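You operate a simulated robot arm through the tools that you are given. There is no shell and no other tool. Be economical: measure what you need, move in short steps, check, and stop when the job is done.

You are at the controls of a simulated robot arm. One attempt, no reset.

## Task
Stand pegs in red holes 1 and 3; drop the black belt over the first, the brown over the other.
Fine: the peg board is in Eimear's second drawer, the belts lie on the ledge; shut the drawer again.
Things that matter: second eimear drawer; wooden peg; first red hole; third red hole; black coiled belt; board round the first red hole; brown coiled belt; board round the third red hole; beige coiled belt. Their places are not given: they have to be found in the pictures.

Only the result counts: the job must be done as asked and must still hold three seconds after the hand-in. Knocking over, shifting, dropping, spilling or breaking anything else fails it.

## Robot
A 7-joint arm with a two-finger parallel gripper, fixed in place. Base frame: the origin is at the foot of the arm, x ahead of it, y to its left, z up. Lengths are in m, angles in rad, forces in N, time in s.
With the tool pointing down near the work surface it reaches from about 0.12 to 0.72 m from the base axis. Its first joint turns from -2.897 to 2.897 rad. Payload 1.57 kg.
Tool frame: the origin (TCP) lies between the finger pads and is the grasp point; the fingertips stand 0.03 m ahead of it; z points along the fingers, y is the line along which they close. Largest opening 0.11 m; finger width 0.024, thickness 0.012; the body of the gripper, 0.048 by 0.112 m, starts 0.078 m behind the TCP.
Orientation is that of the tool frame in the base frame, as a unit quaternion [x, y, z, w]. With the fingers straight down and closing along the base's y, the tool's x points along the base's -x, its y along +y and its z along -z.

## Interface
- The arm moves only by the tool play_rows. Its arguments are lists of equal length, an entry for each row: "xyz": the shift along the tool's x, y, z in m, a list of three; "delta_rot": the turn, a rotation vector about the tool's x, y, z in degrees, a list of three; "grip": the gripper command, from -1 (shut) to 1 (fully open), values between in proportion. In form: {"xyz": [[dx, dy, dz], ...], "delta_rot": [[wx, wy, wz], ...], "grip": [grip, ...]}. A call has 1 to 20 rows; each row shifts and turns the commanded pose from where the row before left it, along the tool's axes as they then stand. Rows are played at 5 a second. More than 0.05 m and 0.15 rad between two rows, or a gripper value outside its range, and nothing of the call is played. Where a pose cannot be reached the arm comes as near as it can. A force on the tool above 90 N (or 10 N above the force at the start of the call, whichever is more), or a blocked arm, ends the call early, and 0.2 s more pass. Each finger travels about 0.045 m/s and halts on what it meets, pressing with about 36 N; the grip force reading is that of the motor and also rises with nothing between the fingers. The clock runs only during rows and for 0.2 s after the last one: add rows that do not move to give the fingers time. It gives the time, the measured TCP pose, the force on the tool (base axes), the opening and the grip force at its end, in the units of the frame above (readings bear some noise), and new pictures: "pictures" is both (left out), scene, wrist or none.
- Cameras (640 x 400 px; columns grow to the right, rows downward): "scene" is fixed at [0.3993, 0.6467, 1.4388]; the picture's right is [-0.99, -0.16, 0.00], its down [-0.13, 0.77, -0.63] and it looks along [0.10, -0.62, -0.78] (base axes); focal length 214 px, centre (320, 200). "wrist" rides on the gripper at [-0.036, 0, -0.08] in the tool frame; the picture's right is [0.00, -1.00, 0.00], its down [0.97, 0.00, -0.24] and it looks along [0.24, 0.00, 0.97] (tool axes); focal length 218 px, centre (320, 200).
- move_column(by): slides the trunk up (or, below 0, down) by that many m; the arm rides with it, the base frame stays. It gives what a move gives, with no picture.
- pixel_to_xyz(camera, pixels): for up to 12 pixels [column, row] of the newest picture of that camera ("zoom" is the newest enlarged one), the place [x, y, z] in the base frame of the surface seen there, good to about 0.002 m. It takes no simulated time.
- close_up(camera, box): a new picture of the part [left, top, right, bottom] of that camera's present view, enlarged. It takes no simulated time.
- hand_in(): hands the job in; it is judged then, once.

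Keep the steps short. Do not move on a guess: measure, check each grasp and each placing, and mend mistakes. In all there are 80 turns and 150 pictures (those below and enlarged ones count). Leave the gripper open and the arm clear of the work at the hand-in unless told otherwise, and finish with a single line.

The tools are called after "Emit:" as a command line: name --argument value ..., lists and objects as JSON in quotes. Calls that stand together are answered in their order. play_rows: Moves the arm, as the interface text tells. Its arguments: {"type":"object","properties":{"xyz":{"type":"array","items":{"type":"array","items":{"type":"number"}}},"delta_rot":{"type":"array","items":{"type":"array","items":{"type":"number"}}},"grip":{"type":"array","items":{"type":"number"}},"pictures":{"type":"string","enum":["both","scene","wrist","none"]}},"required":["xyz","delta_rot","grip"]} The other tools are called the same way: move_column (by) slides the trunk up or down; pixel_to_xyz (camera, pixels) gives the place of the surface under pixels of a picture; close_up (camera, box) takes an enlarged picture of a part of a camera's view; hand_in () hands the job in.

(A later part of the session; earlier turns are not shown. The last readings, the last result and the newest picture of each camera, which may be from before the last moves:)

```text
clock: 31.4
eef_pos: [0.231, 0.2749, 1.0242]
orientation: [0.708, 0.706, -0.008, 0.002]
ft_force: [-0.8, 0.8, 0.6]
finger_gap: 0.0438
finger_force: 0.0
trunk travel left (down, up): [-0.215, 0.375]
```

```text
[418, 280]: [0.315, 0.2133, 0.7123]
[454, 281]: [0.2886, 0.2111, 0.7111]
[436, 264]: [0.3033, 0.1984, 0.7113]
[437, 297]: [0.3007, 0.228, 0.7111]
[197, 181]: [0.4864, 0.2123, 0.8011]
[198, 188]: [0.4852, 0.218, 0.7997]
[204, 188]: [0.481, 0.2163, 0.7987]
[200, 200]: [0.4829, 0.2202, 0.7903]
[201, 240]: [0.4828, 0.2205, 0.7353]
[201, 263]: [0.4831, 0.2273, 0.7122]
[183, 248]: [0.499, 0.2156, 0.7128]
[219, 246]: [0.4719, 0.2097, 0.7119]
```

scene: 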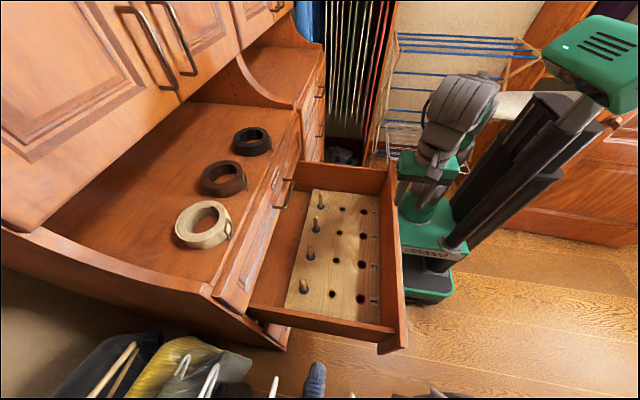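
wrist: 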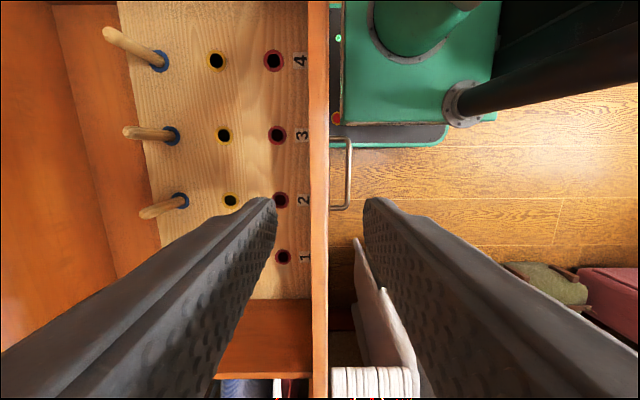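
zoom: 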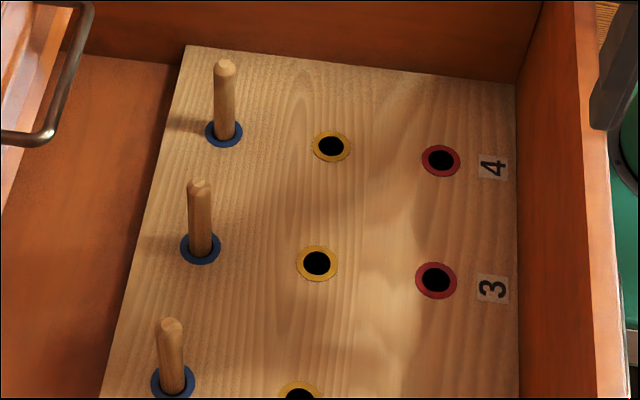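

Holes: red 1 at (0.302, 0.443), red 3 at (0.302, 0.2125), board z 0.711. Peg 1 at (0.485, 0.4425), top 0.802. Turn the wrist back −90° (fingers closing along y), then go over peg 1.

Emit:
play_rows --xyz '[[0, 0, 0], [0, 0, 0], [0, 0, 0], [0, 0, 0], [0, 0, 0], [0, 0, 0], [0, 0, 0], [0, 0, 0], [0, 0, 0], [0, 0, 0], [0, 0, 0], [0, 0, 0], [-0.0363, 0.0239, 0], [-0.0363, 0.0239, 0], [-0.0363, 0.0239, 0], [-0.0363, 0.0239, 0], [-0.0363, 0.0239, 0], [-0.0363, 0.0239, 0], [-0.0363, 0.0239, 0], [0, 0, 0]]' --delta_rot '[[0, 0, -7.5], [0, 0, -7.5], [0, 0, -7.5], [0, 0, -7.5], [0, 0, -7.5], [0, 0, -7.5], [0, 0, -7.5], [0, 0, -7.5], [0, 0, -7.5], [0, 0, -7.5], [0, 0, -7.5], [0, 0, -7.5], [0, 0, 0], [0, 0, 0], [0, 0, 0], [0, 0, 0], [0, 0, 0], [0, 0, 0], [0, 0, 0], [0, 0, 0]]' --grip '[-0.2, -0.2, -0.2, -0.2, -0.2, -0.2, -0.2, -0.2, -0.2, -0.2, -0.2, -0.2, -0.2, -0.2, -0.2, -0.2, -0.2, -0.2, -0.2, -0.2]'

```text
clock: 35.6
eef_pos: [0.434, 0.3893, 0.9711]
orientation: [0.002, 1.0, -0.006, -0.003]
ft_force: [-0.6, -0.3, 0.5]
finger_gap: 0.044
finger_force: 0.1
out of reach, approached as far as the arm can: row 16, 17, 18, 19
trunk travel left (down, up): [-0.215, 0.375]
```

scene: 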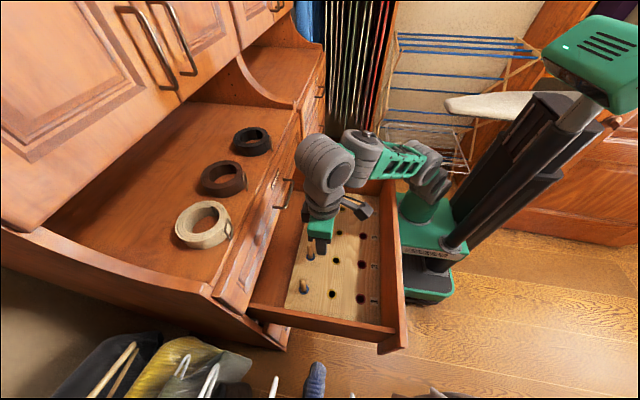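
wrist: 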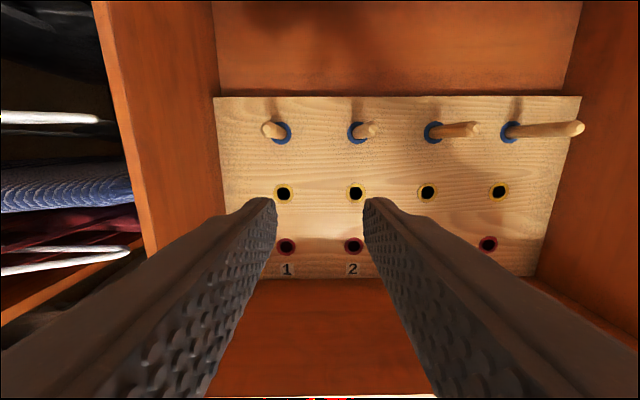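

Reach at that height was limited; going lower over peg 1 (fingertips still above the peg top).

Emit:
play_rows --xyz '[[0, 0, 0.045], [-0.017, 0.018, 0.02], [-0.017, 0.018, 0.02], [-0.017, 0.0172, 0.015], [0, 0, 0]]' --delta_rot '[[0, 0, 0], [0, 0, 0], [0, 0, 0], [0, 0, 0], [0, 0, 0]]' --grip '[-0.2, -0.2, -0.2, -0.2, -0.2]'

```text
clock: 36.8
eef_pos: [0.4829, 0.4424, 0.8712]
orientation: [0.003, 1.0, -0.005, -0.003]
ft_force: [0.1, 0.1, 0.0]
finger_gap: 0.0441
finger_force: 0.1
trunk travel left (down, up): [-0.215, 0.375]
```

scene: 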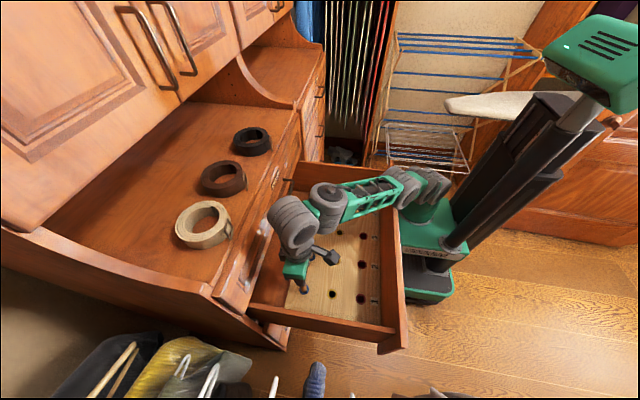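
wrist: 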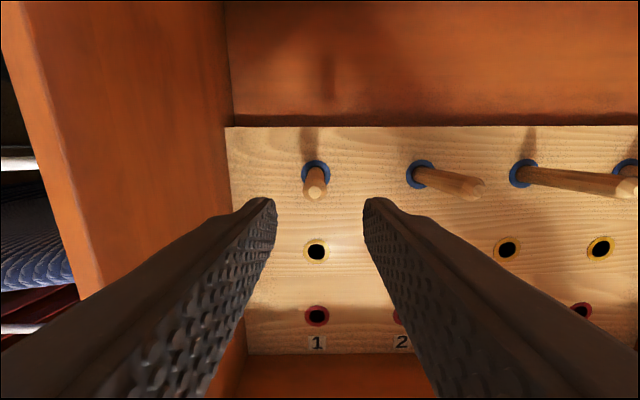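

Aligned over peg 1. A bracket sticks out from the hand on the −x side; measuring it and the peg top centre.

Emit:
close_up --camera "scene" --box '[260, 190, 360, 300]'

Emit:
pixel_to_xyz --camera "scene" --pixels '[[327, 254], [333, 256], [338, 258], [318, 250], [330, 263]]'

Emit:
pixel_to_xyz --camera "wrist" --pixels '[[316, 190], [308, 188], [324, 188], [316, 176], [316, 160], [302, 174], [329, 174], [316, 315], [316, 303], [316, 327], [304, 315], [329, 315]]'

```text
3.64 times, centred on (310, 245) of scene
```

zoom: 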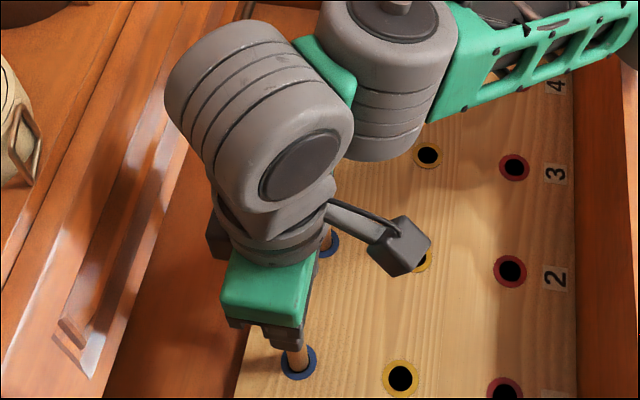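

```text
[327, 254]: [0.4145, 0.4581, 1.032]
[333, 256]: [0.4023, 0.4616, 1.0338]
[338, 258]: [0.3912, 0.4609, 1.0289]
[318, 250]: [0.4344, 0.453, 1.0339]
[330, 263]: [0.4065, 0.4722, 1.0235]
```

```text
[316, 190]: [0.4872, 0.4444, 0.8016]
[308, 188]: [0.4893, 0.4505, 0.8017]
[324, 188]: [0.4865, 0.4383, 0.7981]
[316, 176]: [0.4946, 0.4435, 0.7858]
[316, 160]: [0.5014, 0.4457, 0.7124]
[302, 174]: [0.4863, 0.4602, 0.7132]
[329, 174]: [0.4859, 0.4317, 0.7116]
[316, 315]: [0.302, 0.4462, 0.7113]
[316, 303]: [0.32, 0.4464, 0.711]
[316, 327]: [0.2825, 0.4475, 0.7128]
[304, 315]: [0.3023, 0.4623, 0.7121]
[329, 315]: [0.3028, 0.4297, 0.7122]
```

The bracket hangs ~0.13 m above the TCP, so I must grip pegs high (TCP ≈ 0.787) to clear the panel top later. Descend on peg 1 and close.

Emit:
play_rows --xyz '[[-0.003, 0.001, 0.042], [0, 0, 0.042], [0, 0, 0], [0, 0, 0], [0, 0, 0], [0, 0, 0], [0, 0, 0]]' --delta_rot '[[0, 0, 0], [0, 0, 0], [0, 0, 0], [0, 0, 0], [0, 0, 0], [0, 0, 0], [0, 0, 0]]' --grip '[-0.2, -0.2, -0.2, -1, -1, -1, -1]' --pictures "wrist"

```text
clock: 38.4
eef_pos: [0.4853, 0.4429, 0.7862]
orientation: [0.002, 1.0, -0.005, -0.002]
ft_force: [-1.3, 17.0, -1.9]
finger_gap: 0.0167
finger_force: 31.9
trunk travel left (down, up): [-0.215, 0.375]
```

wrist: 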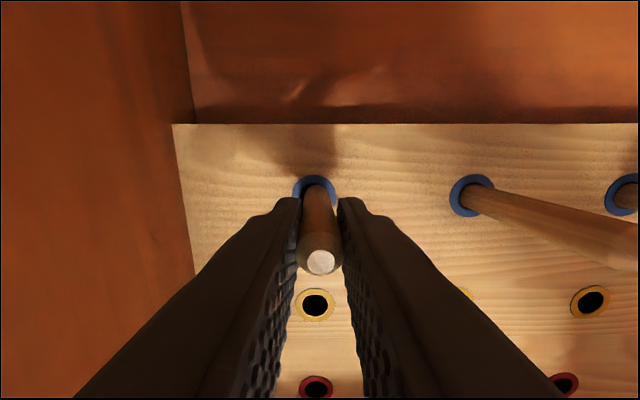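

Peg gripped (16.7 mm). There's a +17 N side load, so the peg sits ~1–2 mm further in +y; I'll relax that and lift straight up.

Emit:
play_rows --xyz '[[0, 0.0015, 0], [0, 0, -0.02], [0, 0, -0.02], [0, 0, -0.02], [0, 0, -0.025], [0, 0, -0.025], [0, 0, 0]]' --delta_rot '[[0, 0, 0], [0, 0, 0], [0, 0, 0], [0, 0, 0], [0, 0, 0], [0, 0, 0], [0, 0, 0]]' --grip '[-1, -1, -1, -1, -1, -1, -1]'

Emit:
close_up --camera "scene" --box '[270, 220, 350, 310]'

Emit:
close_up --camera "wrist" --box '[260, 140, 380, 400]'

```text
clock: 40.0
eef_pos: [0.478, 0.4386, 0.8878]
orientation: [0.002, 1.0, -0.003, 0.001]
ft_force: [0.1, 0.1, -0.2]
finger_gap: 0.0159
finger_force: 31.4
out of reach, approached as far as the arm can: row 6
trunk travel left (down, up): [-0.215, 0.375]
```

scene: 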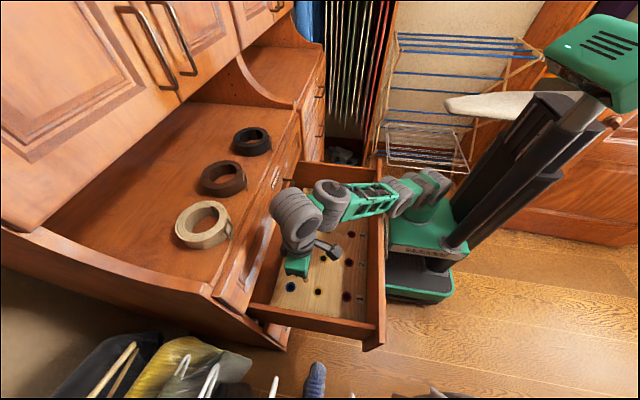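
wrist: 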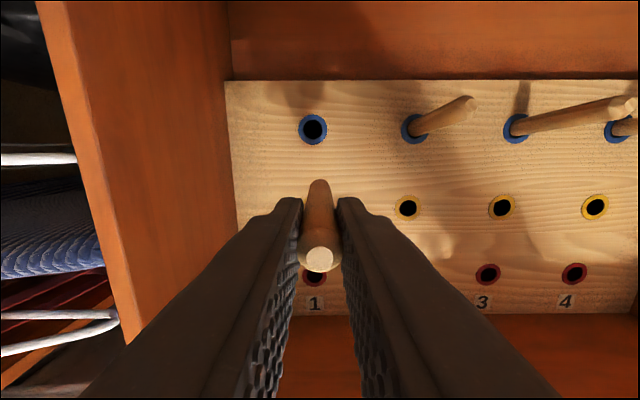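

```text
4.44 times, centred on (310, 265) of scene
```

zoom: 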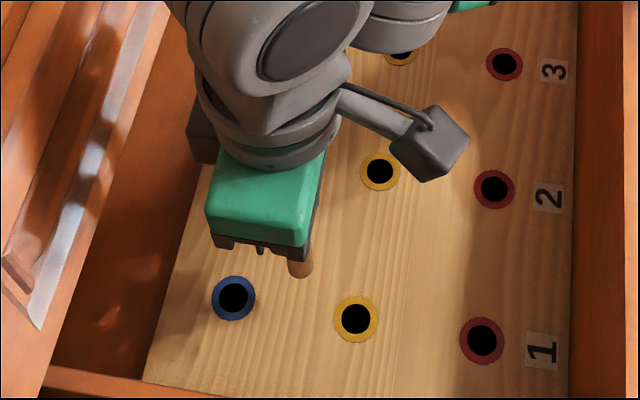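

```text
1.54 times, centred on (320, 270) of wrist
```

zoom: 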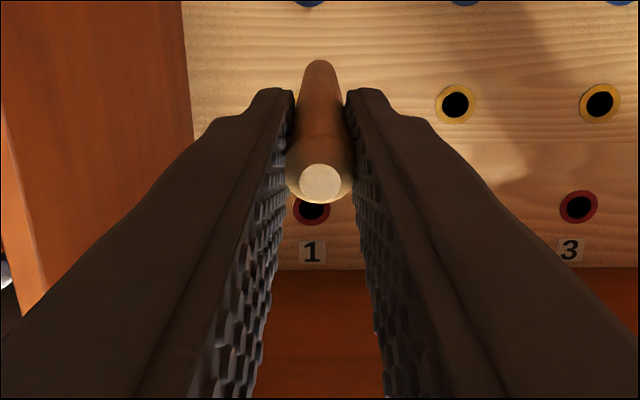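

The drawer appears shifted. Measuring panel, holes and the arm links near the panel.

Emit:
pixel_to_xyz --camera "scene" --pixels '[[378, 260], [380, 230], [372, 345], [346, 297], [290, 287], [302, 268], [300, 272], [385, 188], [375, 182], [405, 195], [345, 195]]'

Emit:
pixel_to_xyz --camera "wrist" --pixels '[[312, 115], [312, 145], [298, 129], [327, 129], [327, 275], [303, 275], [315, 287], [488, 274], [475, 274], [501, 274], [488, 263], [488, 285]]'

Emit:
close_up --camera "scene" --box '[340, 140, 480, 310]'

```text
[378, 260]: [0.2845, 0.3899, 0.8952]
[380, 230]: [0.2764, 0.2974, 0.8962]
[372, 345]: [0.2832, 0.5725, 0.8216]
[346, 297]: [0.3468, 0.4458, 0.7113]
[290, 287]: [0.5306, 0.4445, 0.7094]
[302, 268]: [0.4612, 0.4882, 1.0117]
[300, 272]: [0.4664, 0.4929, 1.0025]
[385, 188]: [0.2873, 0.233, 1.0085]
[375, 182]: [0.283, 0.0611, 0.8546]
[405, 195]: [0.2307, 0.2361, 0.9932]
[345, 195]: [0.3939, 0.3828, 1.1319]
```

```text
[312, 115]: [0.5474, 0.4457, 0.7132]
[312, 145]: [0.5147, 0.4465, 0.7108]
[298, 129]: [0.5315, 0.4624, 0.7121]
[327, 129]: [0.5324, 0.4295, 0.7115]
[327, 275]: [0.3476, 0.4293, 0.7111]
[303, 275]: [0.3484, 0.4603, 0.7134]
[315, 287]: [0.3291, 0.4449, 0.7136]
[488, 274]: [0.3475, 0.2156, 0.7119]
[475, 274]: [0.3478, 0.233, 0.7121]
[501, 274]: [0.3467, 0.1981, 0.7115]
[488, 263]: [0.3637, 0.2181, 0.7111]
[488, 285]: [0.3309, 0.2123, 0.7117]
```

```text
2.35 times, centred on (410, 225) of scene
```

zoom: 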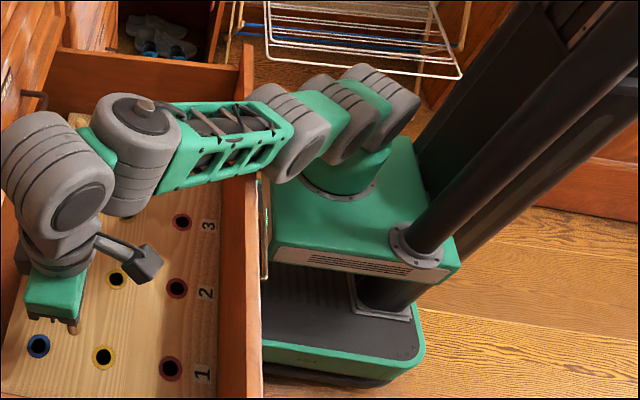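

The elbow pushed the drawer in by 4.6 cm; red hole 1 is now at (0.347, 0.4455). I'll raise the trunk 0.15 m to keep the elbow above the panel.

Emit:
pixel_to_xyz --camera "scene" --pixels '[[305, 281], [305, 280], [305, 278], [305, 276]]'

Emit:
move_column --by 0.15

Emit:
play_rows --xyz '[[0.026, 0, 0], [0.035, 0.003, 0], [0.035, 0.003, 0], [0.035, 0.001, 0], [0, 0, 0.03], [0, 0, 0.03], [0, 0, 0.03], [0, 0, 0]]' --delta_rot '[[0, 0, 0], [0, 0, 0], [0, 0, 0], [0, 0, 0], [0, 0, 0], [0, 0, 0], [0, 0, 0], [0, 0, 0]]' --grip '[-1, -1, -1, -1, -1, -1, -1, -1]'

```text
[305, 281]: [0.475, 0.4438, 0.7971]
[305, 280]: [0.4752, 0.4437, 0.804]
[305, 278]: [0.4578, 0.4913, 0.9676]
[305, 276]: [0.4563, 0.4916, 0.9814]
```

```text
clock: 41.8
eef_pos: [0.4827, 0.4401, 1.0297]
orientation: [0.002, 1.0, -0.006, -0.003]
ft_force: [0.7, -0.3, 0.9]
finger_gap: 0.0157
finger_force: 31.5
trunk travel left (down, up): [-0.365, 0.225]
```

```text
clock: 43.6
eef_pos: [0.3479, 0.448, 0.9406]
orientation: [0.002, 1.0, -0.007, -0.003]
ft_force: [-0.3, 0.5, -0.4]
finger_gap: 0.0163
finger_force: 32.1
trunk travel left (down, up): [-0.365, 0.225]
```

scene: 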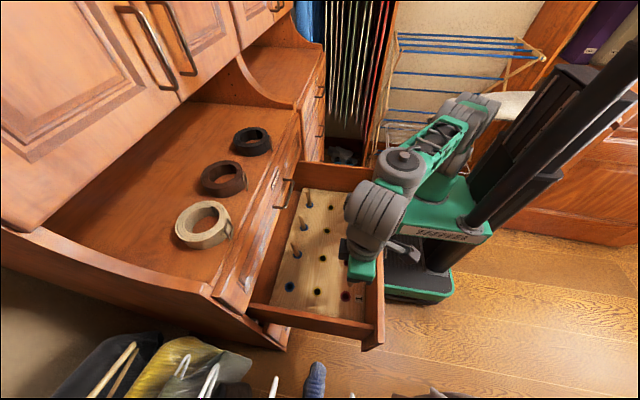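
wrist: 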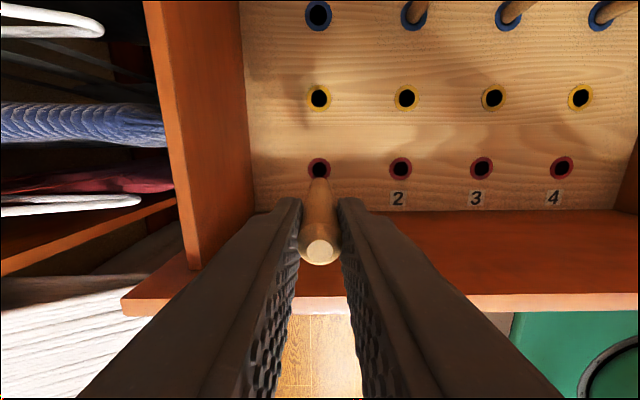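

Peg bottom is ~0.095 below the TCP (seat depth ~2 cm). Measuring hole 1 precisely from here.

Emit:
close_up --camera "wrist" --box '[280, 140, 360, 280]'

Emit:
pixel_to_xyz --camera "wrist" --pixels '[[308, 168], [309, 168], [330, 168], [329, 168], [319, 158], [319, 159], [319, 184], [314, 186], [324, 186], [320, 248], [310, 248], [331, 248]]'

Emit:
close_up --camera "scene" --box '[320, 240, 400, 320]'

```text
2.86 times, centred on (320, 210) of wrist
```

zoom: 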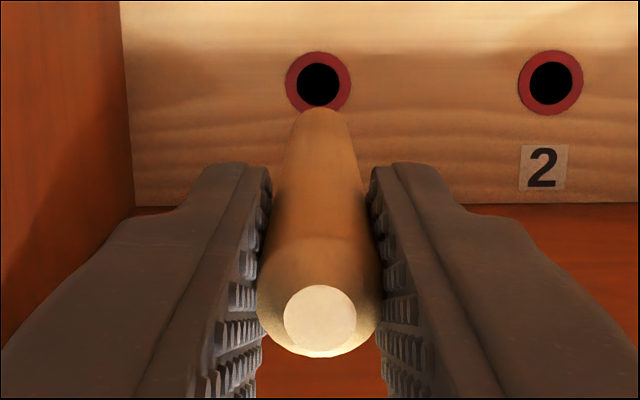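

```text
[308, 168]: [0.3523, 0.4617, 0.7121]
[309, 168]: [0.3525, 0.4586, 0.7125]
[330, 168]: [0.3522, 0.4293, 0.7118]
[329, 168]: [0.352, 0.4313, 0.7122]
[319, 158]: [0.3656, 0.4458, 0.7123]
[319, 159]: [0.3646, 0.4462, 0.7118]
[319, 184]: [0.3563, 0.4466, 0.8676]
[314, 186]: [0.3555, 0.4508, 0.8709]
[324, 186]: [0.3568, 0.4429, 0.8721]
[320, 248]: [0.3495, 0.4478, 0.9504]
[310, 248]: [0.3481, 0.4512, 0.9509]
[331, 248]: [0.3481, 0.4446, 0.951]
```

```text
5.00 times, centred on (360, 280) of scene
```

zoom: 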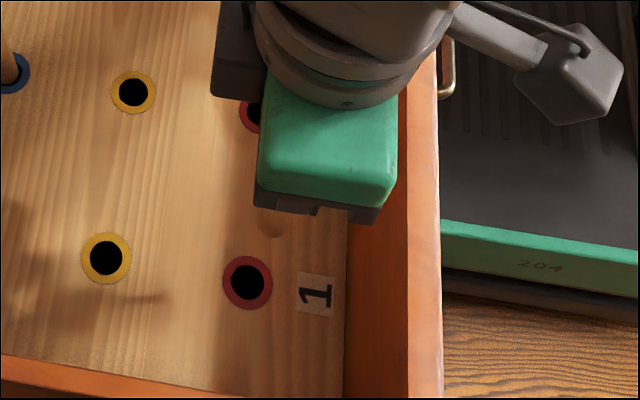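

Emit:
pixel_to_xyz --camera "zoom" --pixels '[[224, 281], [271, 283], [246, 258], [249, 307], [84, 257], [130, 259]]'

Emit:
pixel_to_xyz --camera "wrist" --pixels '[[320, 110], [320, 86], [308, 98], [331, 98], [319, 2], [319, 29]]'

```text
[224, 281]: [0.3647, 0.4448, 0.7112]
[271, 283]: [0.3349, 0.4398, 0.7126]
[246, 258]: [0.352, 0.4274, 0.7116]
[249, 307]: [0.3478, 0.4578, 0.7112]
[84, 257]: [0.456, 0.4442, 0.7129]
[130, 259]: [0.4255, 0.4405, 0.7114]
```

```text
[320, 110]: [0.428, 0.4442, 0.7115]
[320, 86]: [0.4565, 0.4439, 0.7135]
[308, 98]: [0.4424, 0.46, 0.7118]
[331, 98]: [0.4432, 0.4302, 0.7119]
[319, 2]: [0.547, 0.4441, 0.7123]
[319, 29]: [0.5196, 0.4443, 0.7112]
```

Hole 1 centre ≈ (0.350, 0.4445). The peg is ~2.5 mm toward +x of the TCP and the tool leans 0.8°. Correct both and descend until the peg bottom is ~8 mm above the board.

Emit:
play_rows --xyz '[[0, -0.0035, 0], [0, 0, 0.04], [0, 0, 0.04], [0, 0, 0.04], [0, 0, 0]]' --delta_rot '[[-0.8, -0.34, 0], [0, 0, 0], [0, 0, 0], [0, 0, 0], [0, 0, 0]]' --grip '[-1, -1, -1, -1, -1]'

Emit:
close_up --camera "wrist" --box '[280, 140, 360, 280]'

Emit:
close_up --camera "scene" --box '[320, 250, 380, 310]'

```text
clock: 44.8
eef_pos: [0.3476, 0.442, 0.8216]
orientation: [0.002, 1.0, 0.0, 0.0]
ft_force: [-0.5, 0.6, 0.3]
finger_gap: 0.0163
finger_force: 31.5
trunk travel left (down, up): [-0.365, 0.225]
```

scene: 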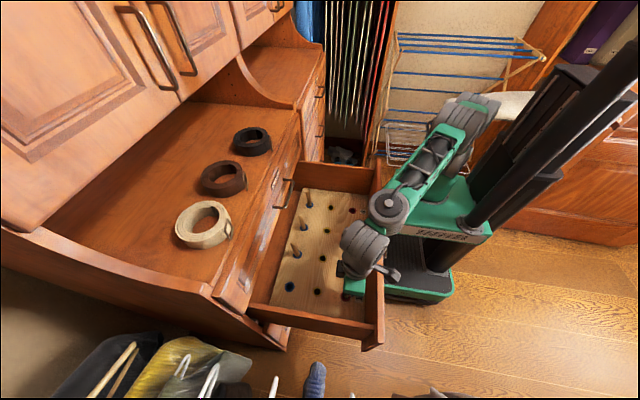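
wrist: 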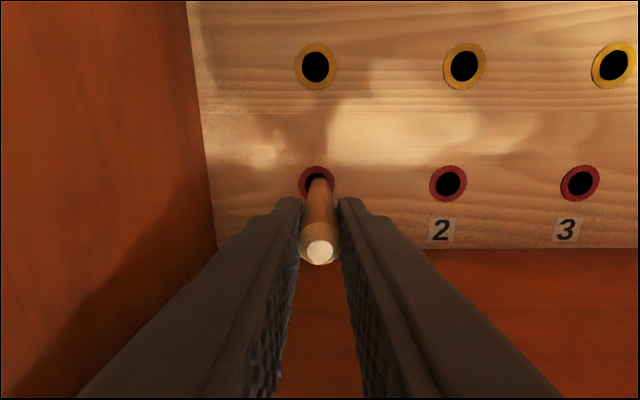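

```text
2.86 times, centred on (320, 210) of wrist
```

zoom: 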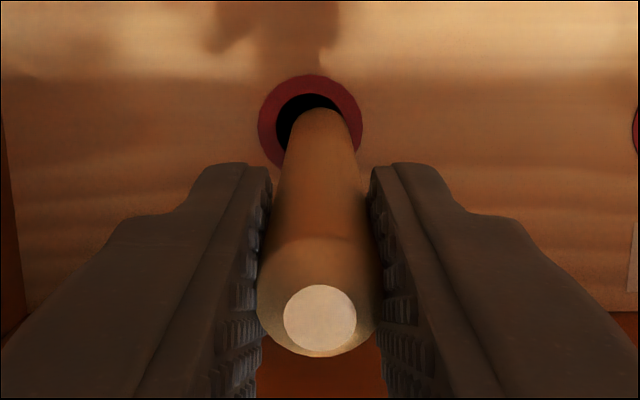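

```text
6.67 times, centred on (350, 280) of scene
```

zoom: 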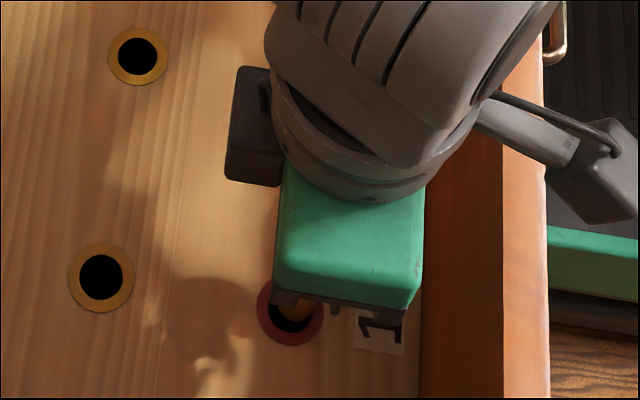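

From the ring offset in the picture, the hole is 3.2 mm further in +y and ~1 mm in +x. Correct, then lower gently.

Emit:
play_rows --xyz '[[-0.0008, 0.0032, 0], [0, 0, 0.01], [0, 0, 0.01], [0, 0, 0.008], [0, 0, 0]]' --delta_rot '[[0, 0, 0], [0, 0, 0], [0, 0, 0], [0, 0, 0], [0, 0, 0]]' --grip '[-1, -1, -1, -1, -1]' --pictures "wrist"

Emit:
close_up --camera "wrist" --box '[280, 140, 360, 280]'

```text
clock: 46.0
eef_pos: [0.3505, 0.4473, 0.7928]
orientation: [0.002, 1.0, 0.001, 0.0]
ft_force: [0.2, 0.4, -0.8]
finger_gap: 0.0164
finger_force: 32.0
trunk travel left (down, up): [-0.365, 0.225]
```

wrist: 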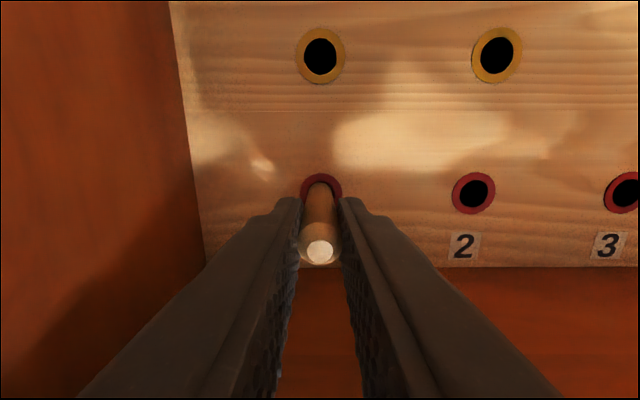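

```text
2.86 times, centred on (320, 210) of wrist
```

zoom: 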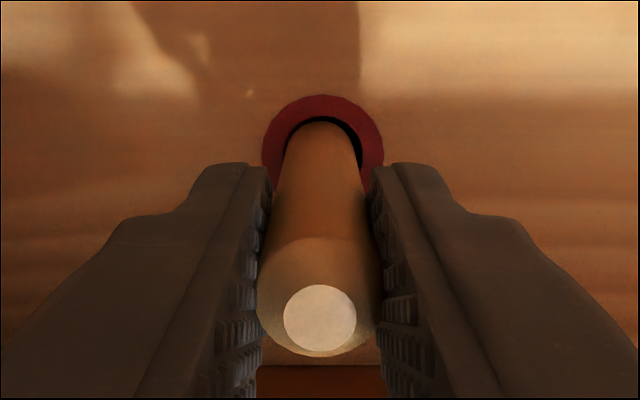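

The peg is in the hole with no load. Lower the last 7 mm, release and rise.

Emit:
play_rows --xyz '[[0, 0, 0.006], [0, 0, 0], [0, 0, 0], [0, 0, 0], [0, 0, -0.03], [0, 0, -0.04], [0, 0, -0.04]]' --delta_rot '[[0, 0, 0], [0, 0, 0], [0, 0, 0], [0, 0, 0], [0, 0, 0], [0, 0, 0], [0, 0, 0]]' --grip '[-1, -1, -0.3, -0.2, -0.2, -0.2, -0.2]'

Emit:
close_up --camera "scene" --box '[260, 170, 400, 330]'

```text
clock: 47.6
eef_pos: [0.3515, 0.4482, 0.9005]
orientation: [0.002, 1.0, 0.002, 0.0]
ft_force: [-0.7, -0.3, 0.4]
finger_gap: 0.0439
finger_force: 0.1
trunk travel left (down, up): [-0.365, 0.225]
```

scene: 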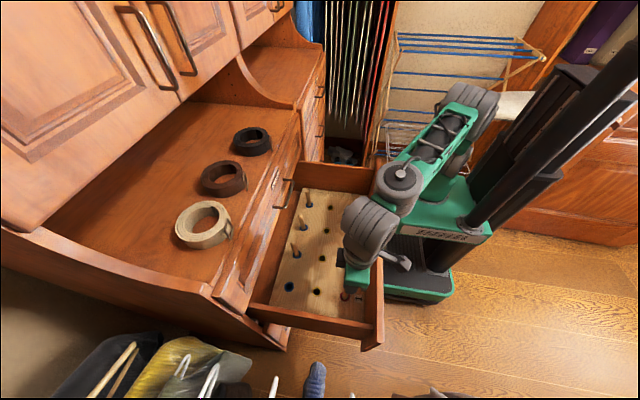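
wrist: 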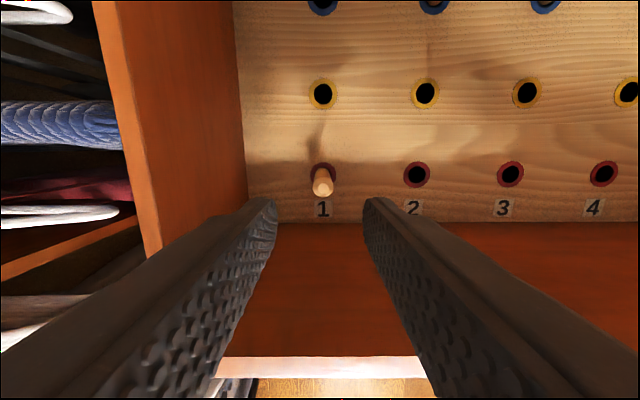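

```text
2.50 times, centred on (330, 250) of scene
```

zoom: 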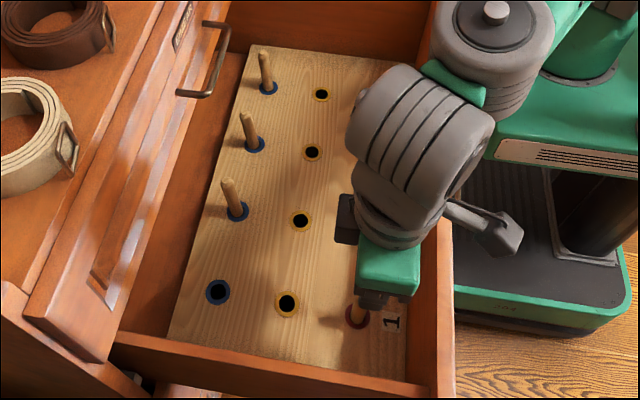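

Peg 1 stands in red hole 1. The next peg (peg 4, y≈0.1) needs the drawer ~5 cm further out: I'll push the panel outward from inside with the fingers at y≈0.33.

Emit:
play_rows --xyz '[[0.007, -0.04, 0], [0.01, -0.04, 0], [0.01, -0.038, 0.02], [0.015, 0, 0.015], [0.02, 0, 0], [0.02, 0, 0], [0.02, 0, 0], [0, 0, 0]]' --delta_rot '[[0, 0, 0], [0, 0, 0], [0, 0, 0], [0, 0, 0], [0, 0, 0], [0, 0, 0], [0, 0, 0], [0, 0, 0]]' --grip '[-0.2, -0.2, -0.2, -0.2, -0.2, -0.2, -0.2, -0.2]'

Emit:
close_up --camera "scene" --box '[260, 170, 400, 330]'

```text
clock: 49.4
eef_pos: [0.247, 0.3287, 0.8614]
orientation: [0.002, 1.0, 0.001, 0.0]
ft_force: [0.3, 0.1, -0.2]
finger_gap: 0.044
finger_force: 0.0
trunk travel left (down, up): [-0.365, 0.225]
```

scene: 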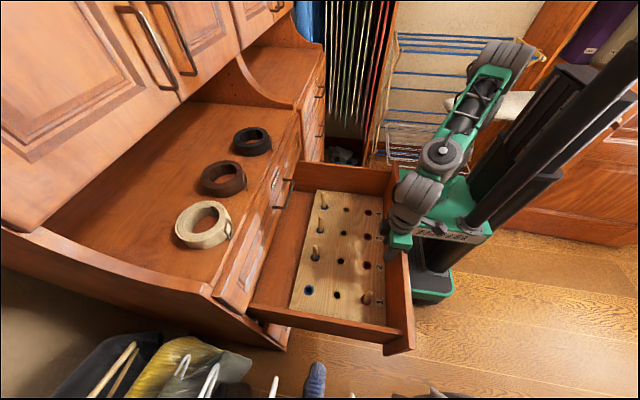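
wrist: 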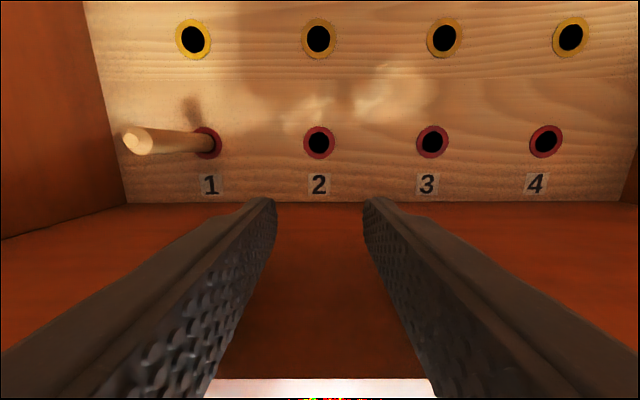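

```text
2.50 times, centred on (330, 250) of scene
```

zoom: 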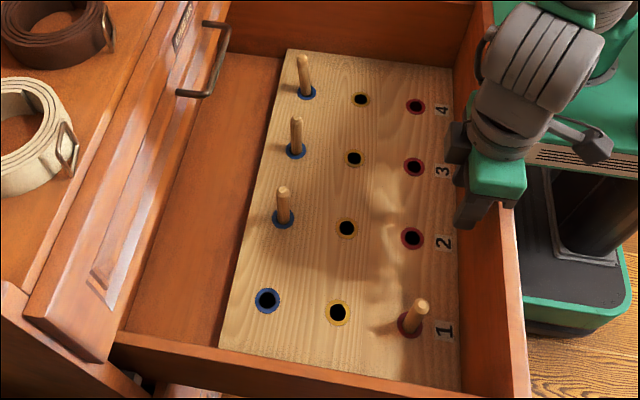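

Drawer out again. Measuring peg 4, its ring and red hole 3.

Emit:
pixel_to_xyz --camera "zoom" --pixels '[[303, 57], [301, 62], [306, 62], [307, 99], [297, 93], [317, 92], [404, 168], [425, 167], [414, 158], [415, 177], [421, 301], [410, 333]]'

Emit:
pixel_to_xyz --camera "wrist" --pixels '[[416, 141], [449, 141], [432, 126], [432, 158], [529, 140], [564, 140]]'

```text
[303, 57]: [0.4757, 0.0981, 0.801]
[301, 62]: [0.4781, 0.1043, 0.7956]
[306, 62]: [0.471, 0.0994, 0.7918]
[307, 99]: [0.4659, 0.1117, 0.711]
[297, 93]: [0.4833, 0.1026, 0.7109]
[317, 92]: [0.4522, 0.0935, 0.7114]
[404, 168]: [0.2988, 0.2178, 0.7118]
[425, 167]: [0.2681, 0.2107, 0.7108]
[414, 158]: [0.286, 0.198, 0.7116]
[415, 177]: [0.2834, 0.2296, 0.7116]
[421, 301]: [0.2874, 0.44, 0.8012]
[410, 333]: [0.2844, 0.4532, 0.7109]
```

```text
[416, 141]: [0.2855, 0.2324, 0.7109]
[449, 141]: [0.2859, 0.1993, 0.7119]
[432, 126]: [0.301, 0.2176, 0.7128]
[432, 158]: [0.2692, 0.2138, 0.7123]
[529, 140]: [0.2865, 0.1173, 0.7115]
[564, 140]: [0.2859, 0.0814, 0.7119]
```

Peg 4 top at (0.474, 0.099); red hole 3 at (0.285, 0.2155). Rise and move over peg 4.

Emit:
play_rows --xyz '[[-0.03, 0, 0], [-0.015, 0, -0.04], [0, 0, -0.03], [-0.026, -0.033, 0], [-0.026, -0.033, 0], [-0.026, -0.033, 0], [-0.026, -0.033, 0], [-0.026, -0.033, 0], [-0.026, -0.033, 0], [-0.026, -0.033, 0], [0, 0, 0.045], [0, 0, 0]]' --delta_rot '[[0, 0, 0], [0, 0, 0], [0, 0, 0], [0, 0, 0], [0, 0, 0], [0, 0, 0], [0, 0, 0], [0, 0, 0], [0, 0, 0], [0, 0, 0], [0, 0, 0], [0, 0, 0]]' --grip '[-0.2, -0.2, -0.2, -0.2, -0.2, -0.2, -0.2, -0.2, -0.2, -0.2, -0.2, -0.2]'

Emit:
close_up --camera "wrist" --box '[270, 120, 370, 260]'

```text
clock: 52.0
eef_pos: [0.4743, 0.0933, 0.8854]
orientation: [0.002, 1.0, 0.001, 0.0]
ft_force: [-0.7, 0.3, -0.6]
finger_gap: 0.0439
finger_force: 0.1
trunk travel left (down, up): [-0.365, 0.225]
```

scene: 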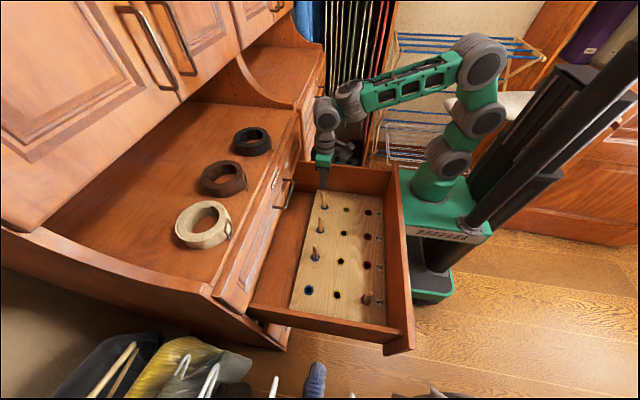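
wrist: 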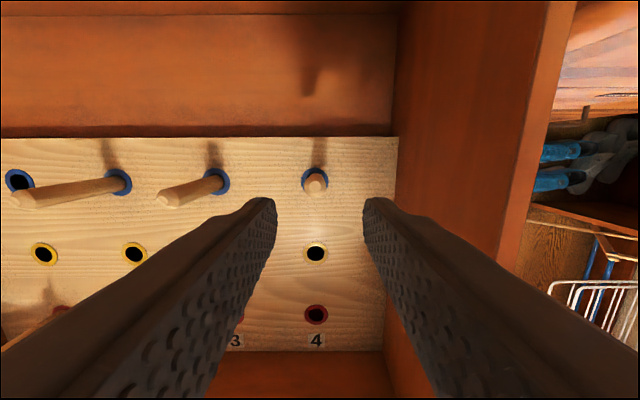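

```text
2.86 times, centred on (320, 190) of wrist
```

zoom: 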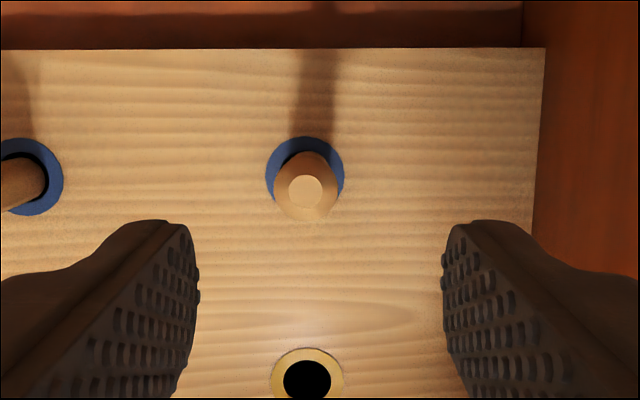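

Peg 4 top is 3.7 mm to +y and ~3–4 mm to +x. Correct, descend and close.

Emit:
play_rows --xyz '[[-0.0035, 0.0037, 0.03], [0, 0, 0.035], [0, 0, 0.0335], [0, 0, 0], [0, 0, 0], [0, 0, 0], [0, 0, 0]]' --delta_rot '[[0, 0, 0], [0, 0, 0], [0, 0, 0], [0, 0, 0], [0, 0, 0], [0, 0, 0], [0, 0, 0]]' --grip '[-0.2, -0.2, -0.2, -0.2, -1, -1, -1]'

Emit:
close_up --camera "wrist" --box '[280, 140, 360, 280]'

```text
clock: 53.6
eef_pos: [0.4785, 0.0996, 0.7878]
orientation: [0.003, 1.0, 0.001, 0.0]
ft_force: [-0.7, -0.2, 0.2]
finger_gap: 0.0163
finger_force: 24.7
trunk travel left (down, up): [-0.365, 0.225]
```

scene: 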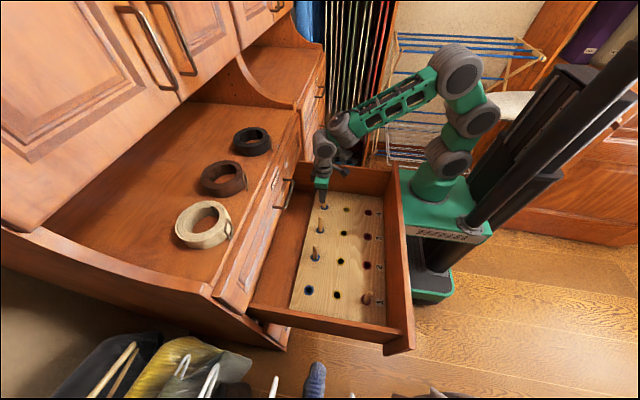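
wrist: 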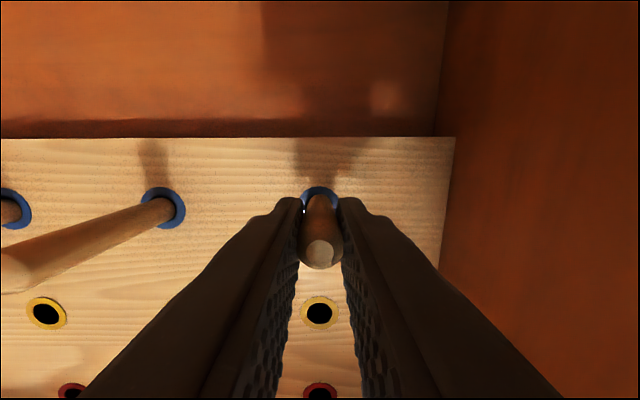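

```text
2.86 times, centred on (320, 210) of wrist
```

zoom: 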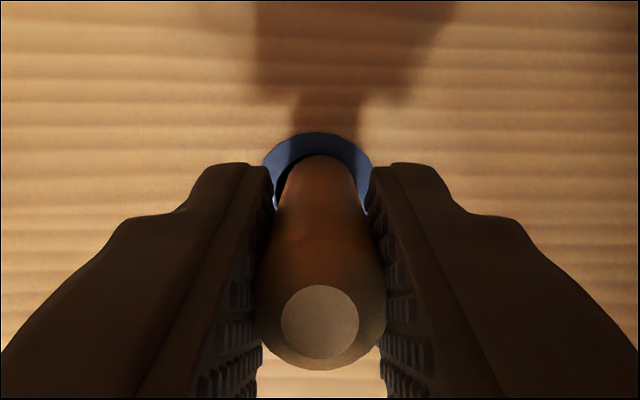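

Gripped. Lift and move near red hole 3.

Emit:
play_rows --xyz '[[0, 0, -0.03], [0, 0, -0.04], [0, 0, -0.045], [0.037, 0.0232, 0], [0.037, 0.0232, 0], [0.037, 0.0232, 0], [0.037, 0.0232, 0], [0.0375, 0.0232, 0], [0, 0, 0.035], [0, 0, 0]]' --delta_rot '[[0, 0, 0], [0, 0, 0], [0, 0, 0], [0, 0, 0], [0, 0, 0], [0, 0, 0], [0, 0, 0], [0, 0, 0], [0, 0, 0], [0, 0, 0]]' --grip '[-1, -1, -1, -1, -1, -1, -1, -1, -1, -1]'

Emit:
close_up --camera "wrist" --box '[280, 140, 360, 280]'

Emit:
close_up --camera "scene" --box '[330, 190, 420, 280]'

```text
clock: 55.8
eef_pos: [0.294, 0.2186, 0.8672]
orientation: [0.002, 1.0, 0.001, 0.001]
ft_force: [-0.3, -0.5, -0.5]
finger_gap: 0.0163
finger_force: 31.8
trunk travel left (down, up): [-0.365, 0.225]
```

scene: 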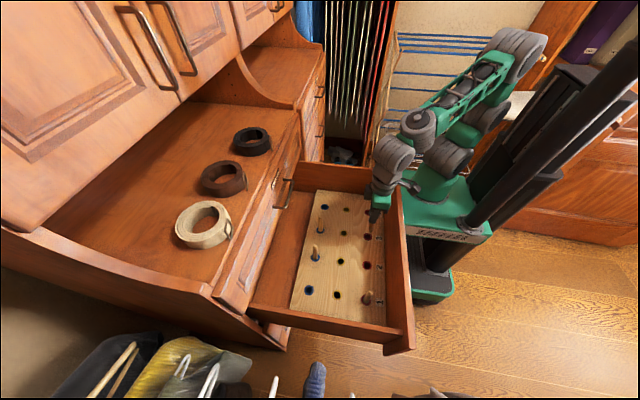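
wrist: 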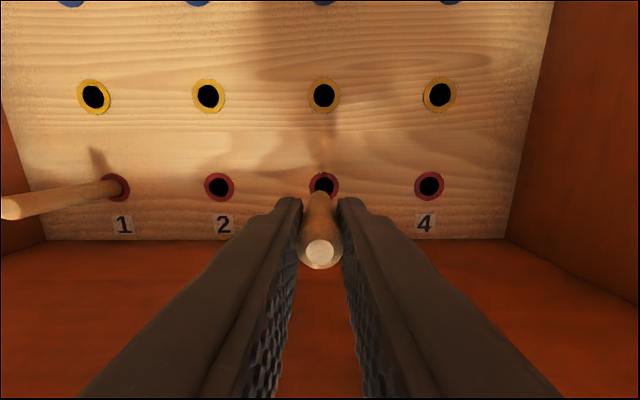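

```text
2.86 times, centred on (320, 210) of wrist
```

zoom: 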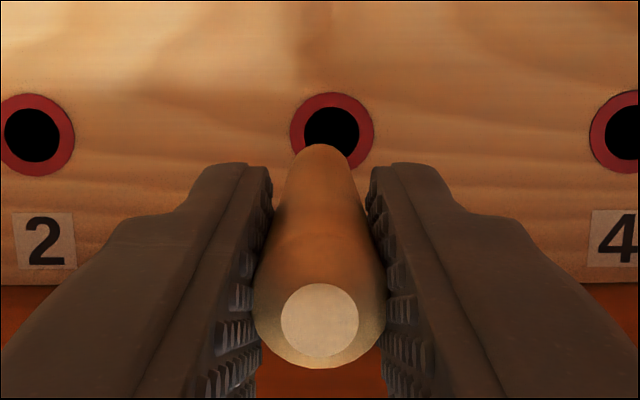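

```text
4.44 times, centred on (375, 235) of scene
```

zoom: 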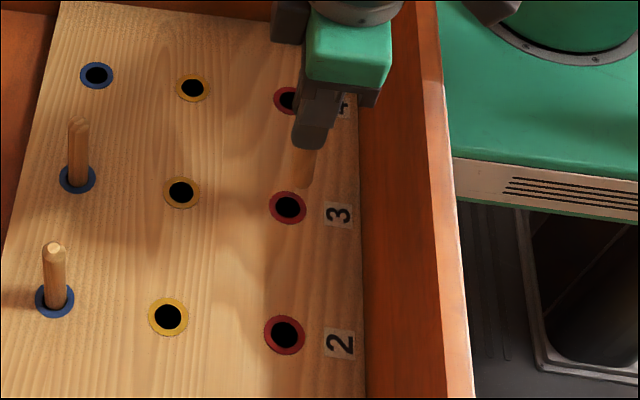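

In the picture, the peg leans 5.4° in the grip (bottom toward −x). I'll tilt the tool −5.4° to make the peg vertical, shift by (−8, −4.4) mm, and lower until just above the hole.

Emit:
play_rows --xyz '[[0.008, -0.0044, 0], [0, 0, 0], [0.0022, 0, 0.0234], [0.0022, 0, 0.0234], [0, 0, 0]]' --delta_rot '[[0, 0, 0], [0, -5.4, 0], [0, 0, 0], [0, 0, 0], [0, 0, 0]]' --grip '[-1, -1, -1, -1, -1]' --pictures "wrist"

Emit:
close_up --camera "wrist" --box '[280, 140, 360, 280]'

Emit:
close_up --camera "scene" --box '[340, 200, 400, 260]'

```text
clock: 57.0
eef_pos: [0.2872, 0.212, 0.8225]
orientation: [0.003, 0.999, 0.0, 0.047]
ft_force: [0.1, 0.3, 0.4]
finger_gap: 0.0164
finger_force: 31.5
trunk travel left (down, up): [-0.365, 0.225]
```

wrist: 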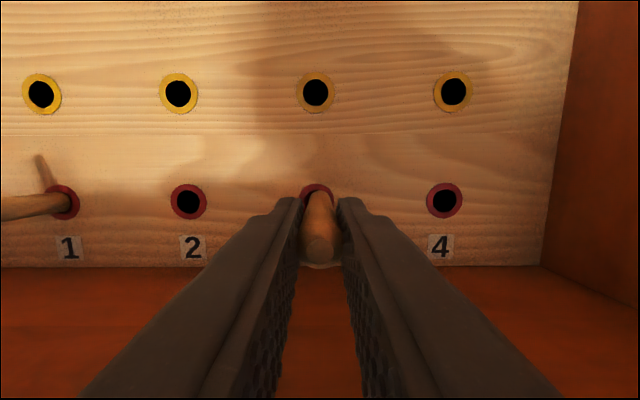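

```text
2.86 times, centred on (320, 210) of wrist
```

zoom: 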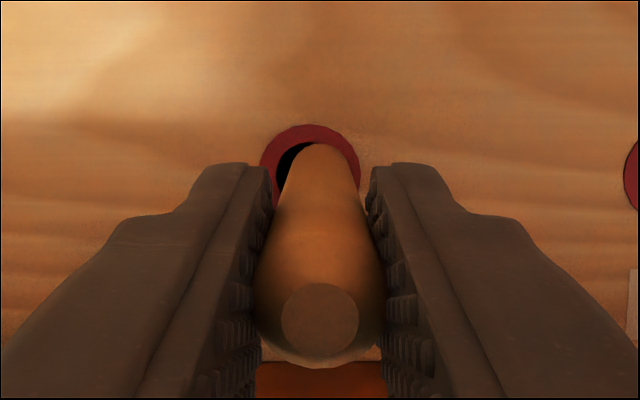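

```text
6.67 times, centred on (370, 230) of scene
```

zoom: 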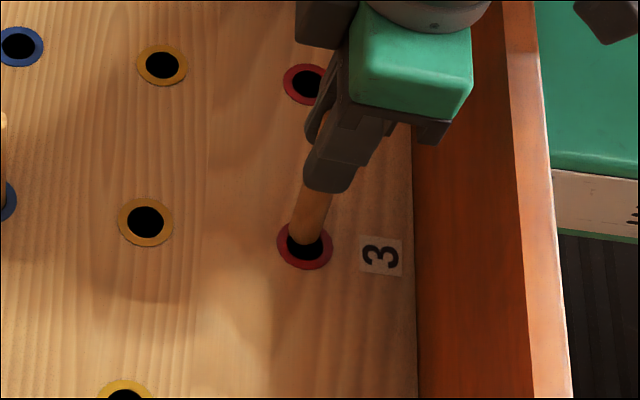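

The ring shows the hole is 3 mm further +y and 3 mm further −x. Correct and lower.

Emit:
play_rows --xyz '[[0.003, 0.003, 0], [0.0009, 0, 0.0095], [0.0009, 0, 0.0095], [0.0009, 0, 0.0095], [0, 0, 0]]' --delta_rot '[[0, 0, 0], [0, 0, 0], [0, 0, 0], [0, 0, 0], [0, 0, 0]]' --grip '[-1, -1, -1, -1, -1]' --pictures "wrist"

Emit:
close_up --camera "wrist" --box '[280, 140, 360, 280]'

Emit:
close_up --camera "scene" --box '[340, 200, 400, 260]'

```text
clock: 58.2
eef_pos: [0.2824, 0.2155, 0.7928]
orientation: [0.002, 0.999, 0.0, 0.047]
ft_force: [0.8, 0.4, -0.1]
finger_gap: 0.0164
finger_force: 31.8
trunk travel left (down, up): [-0.365, 0.225]
```

wrist: 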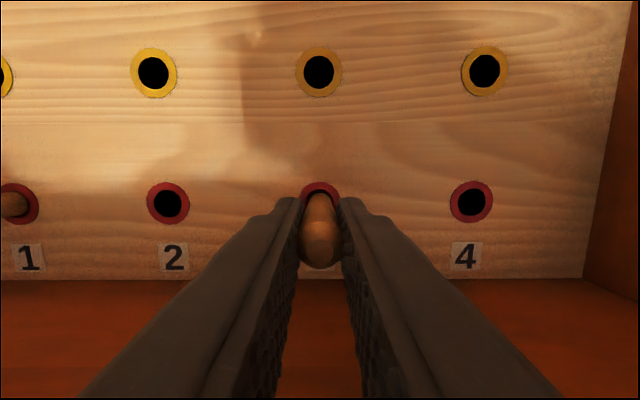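

```text
2.86 times, centred on (320, 210) of wrist
```

zoom: 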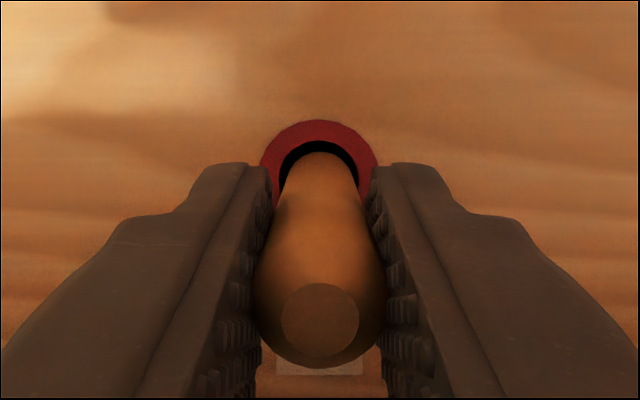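

```text
6.67 times, centred on (370, 230) of scene
```

zoom: 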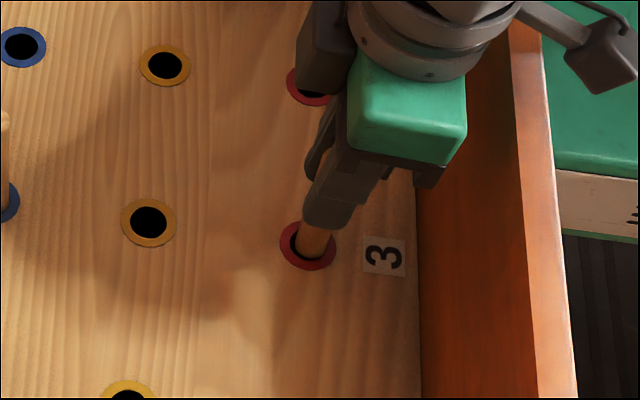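

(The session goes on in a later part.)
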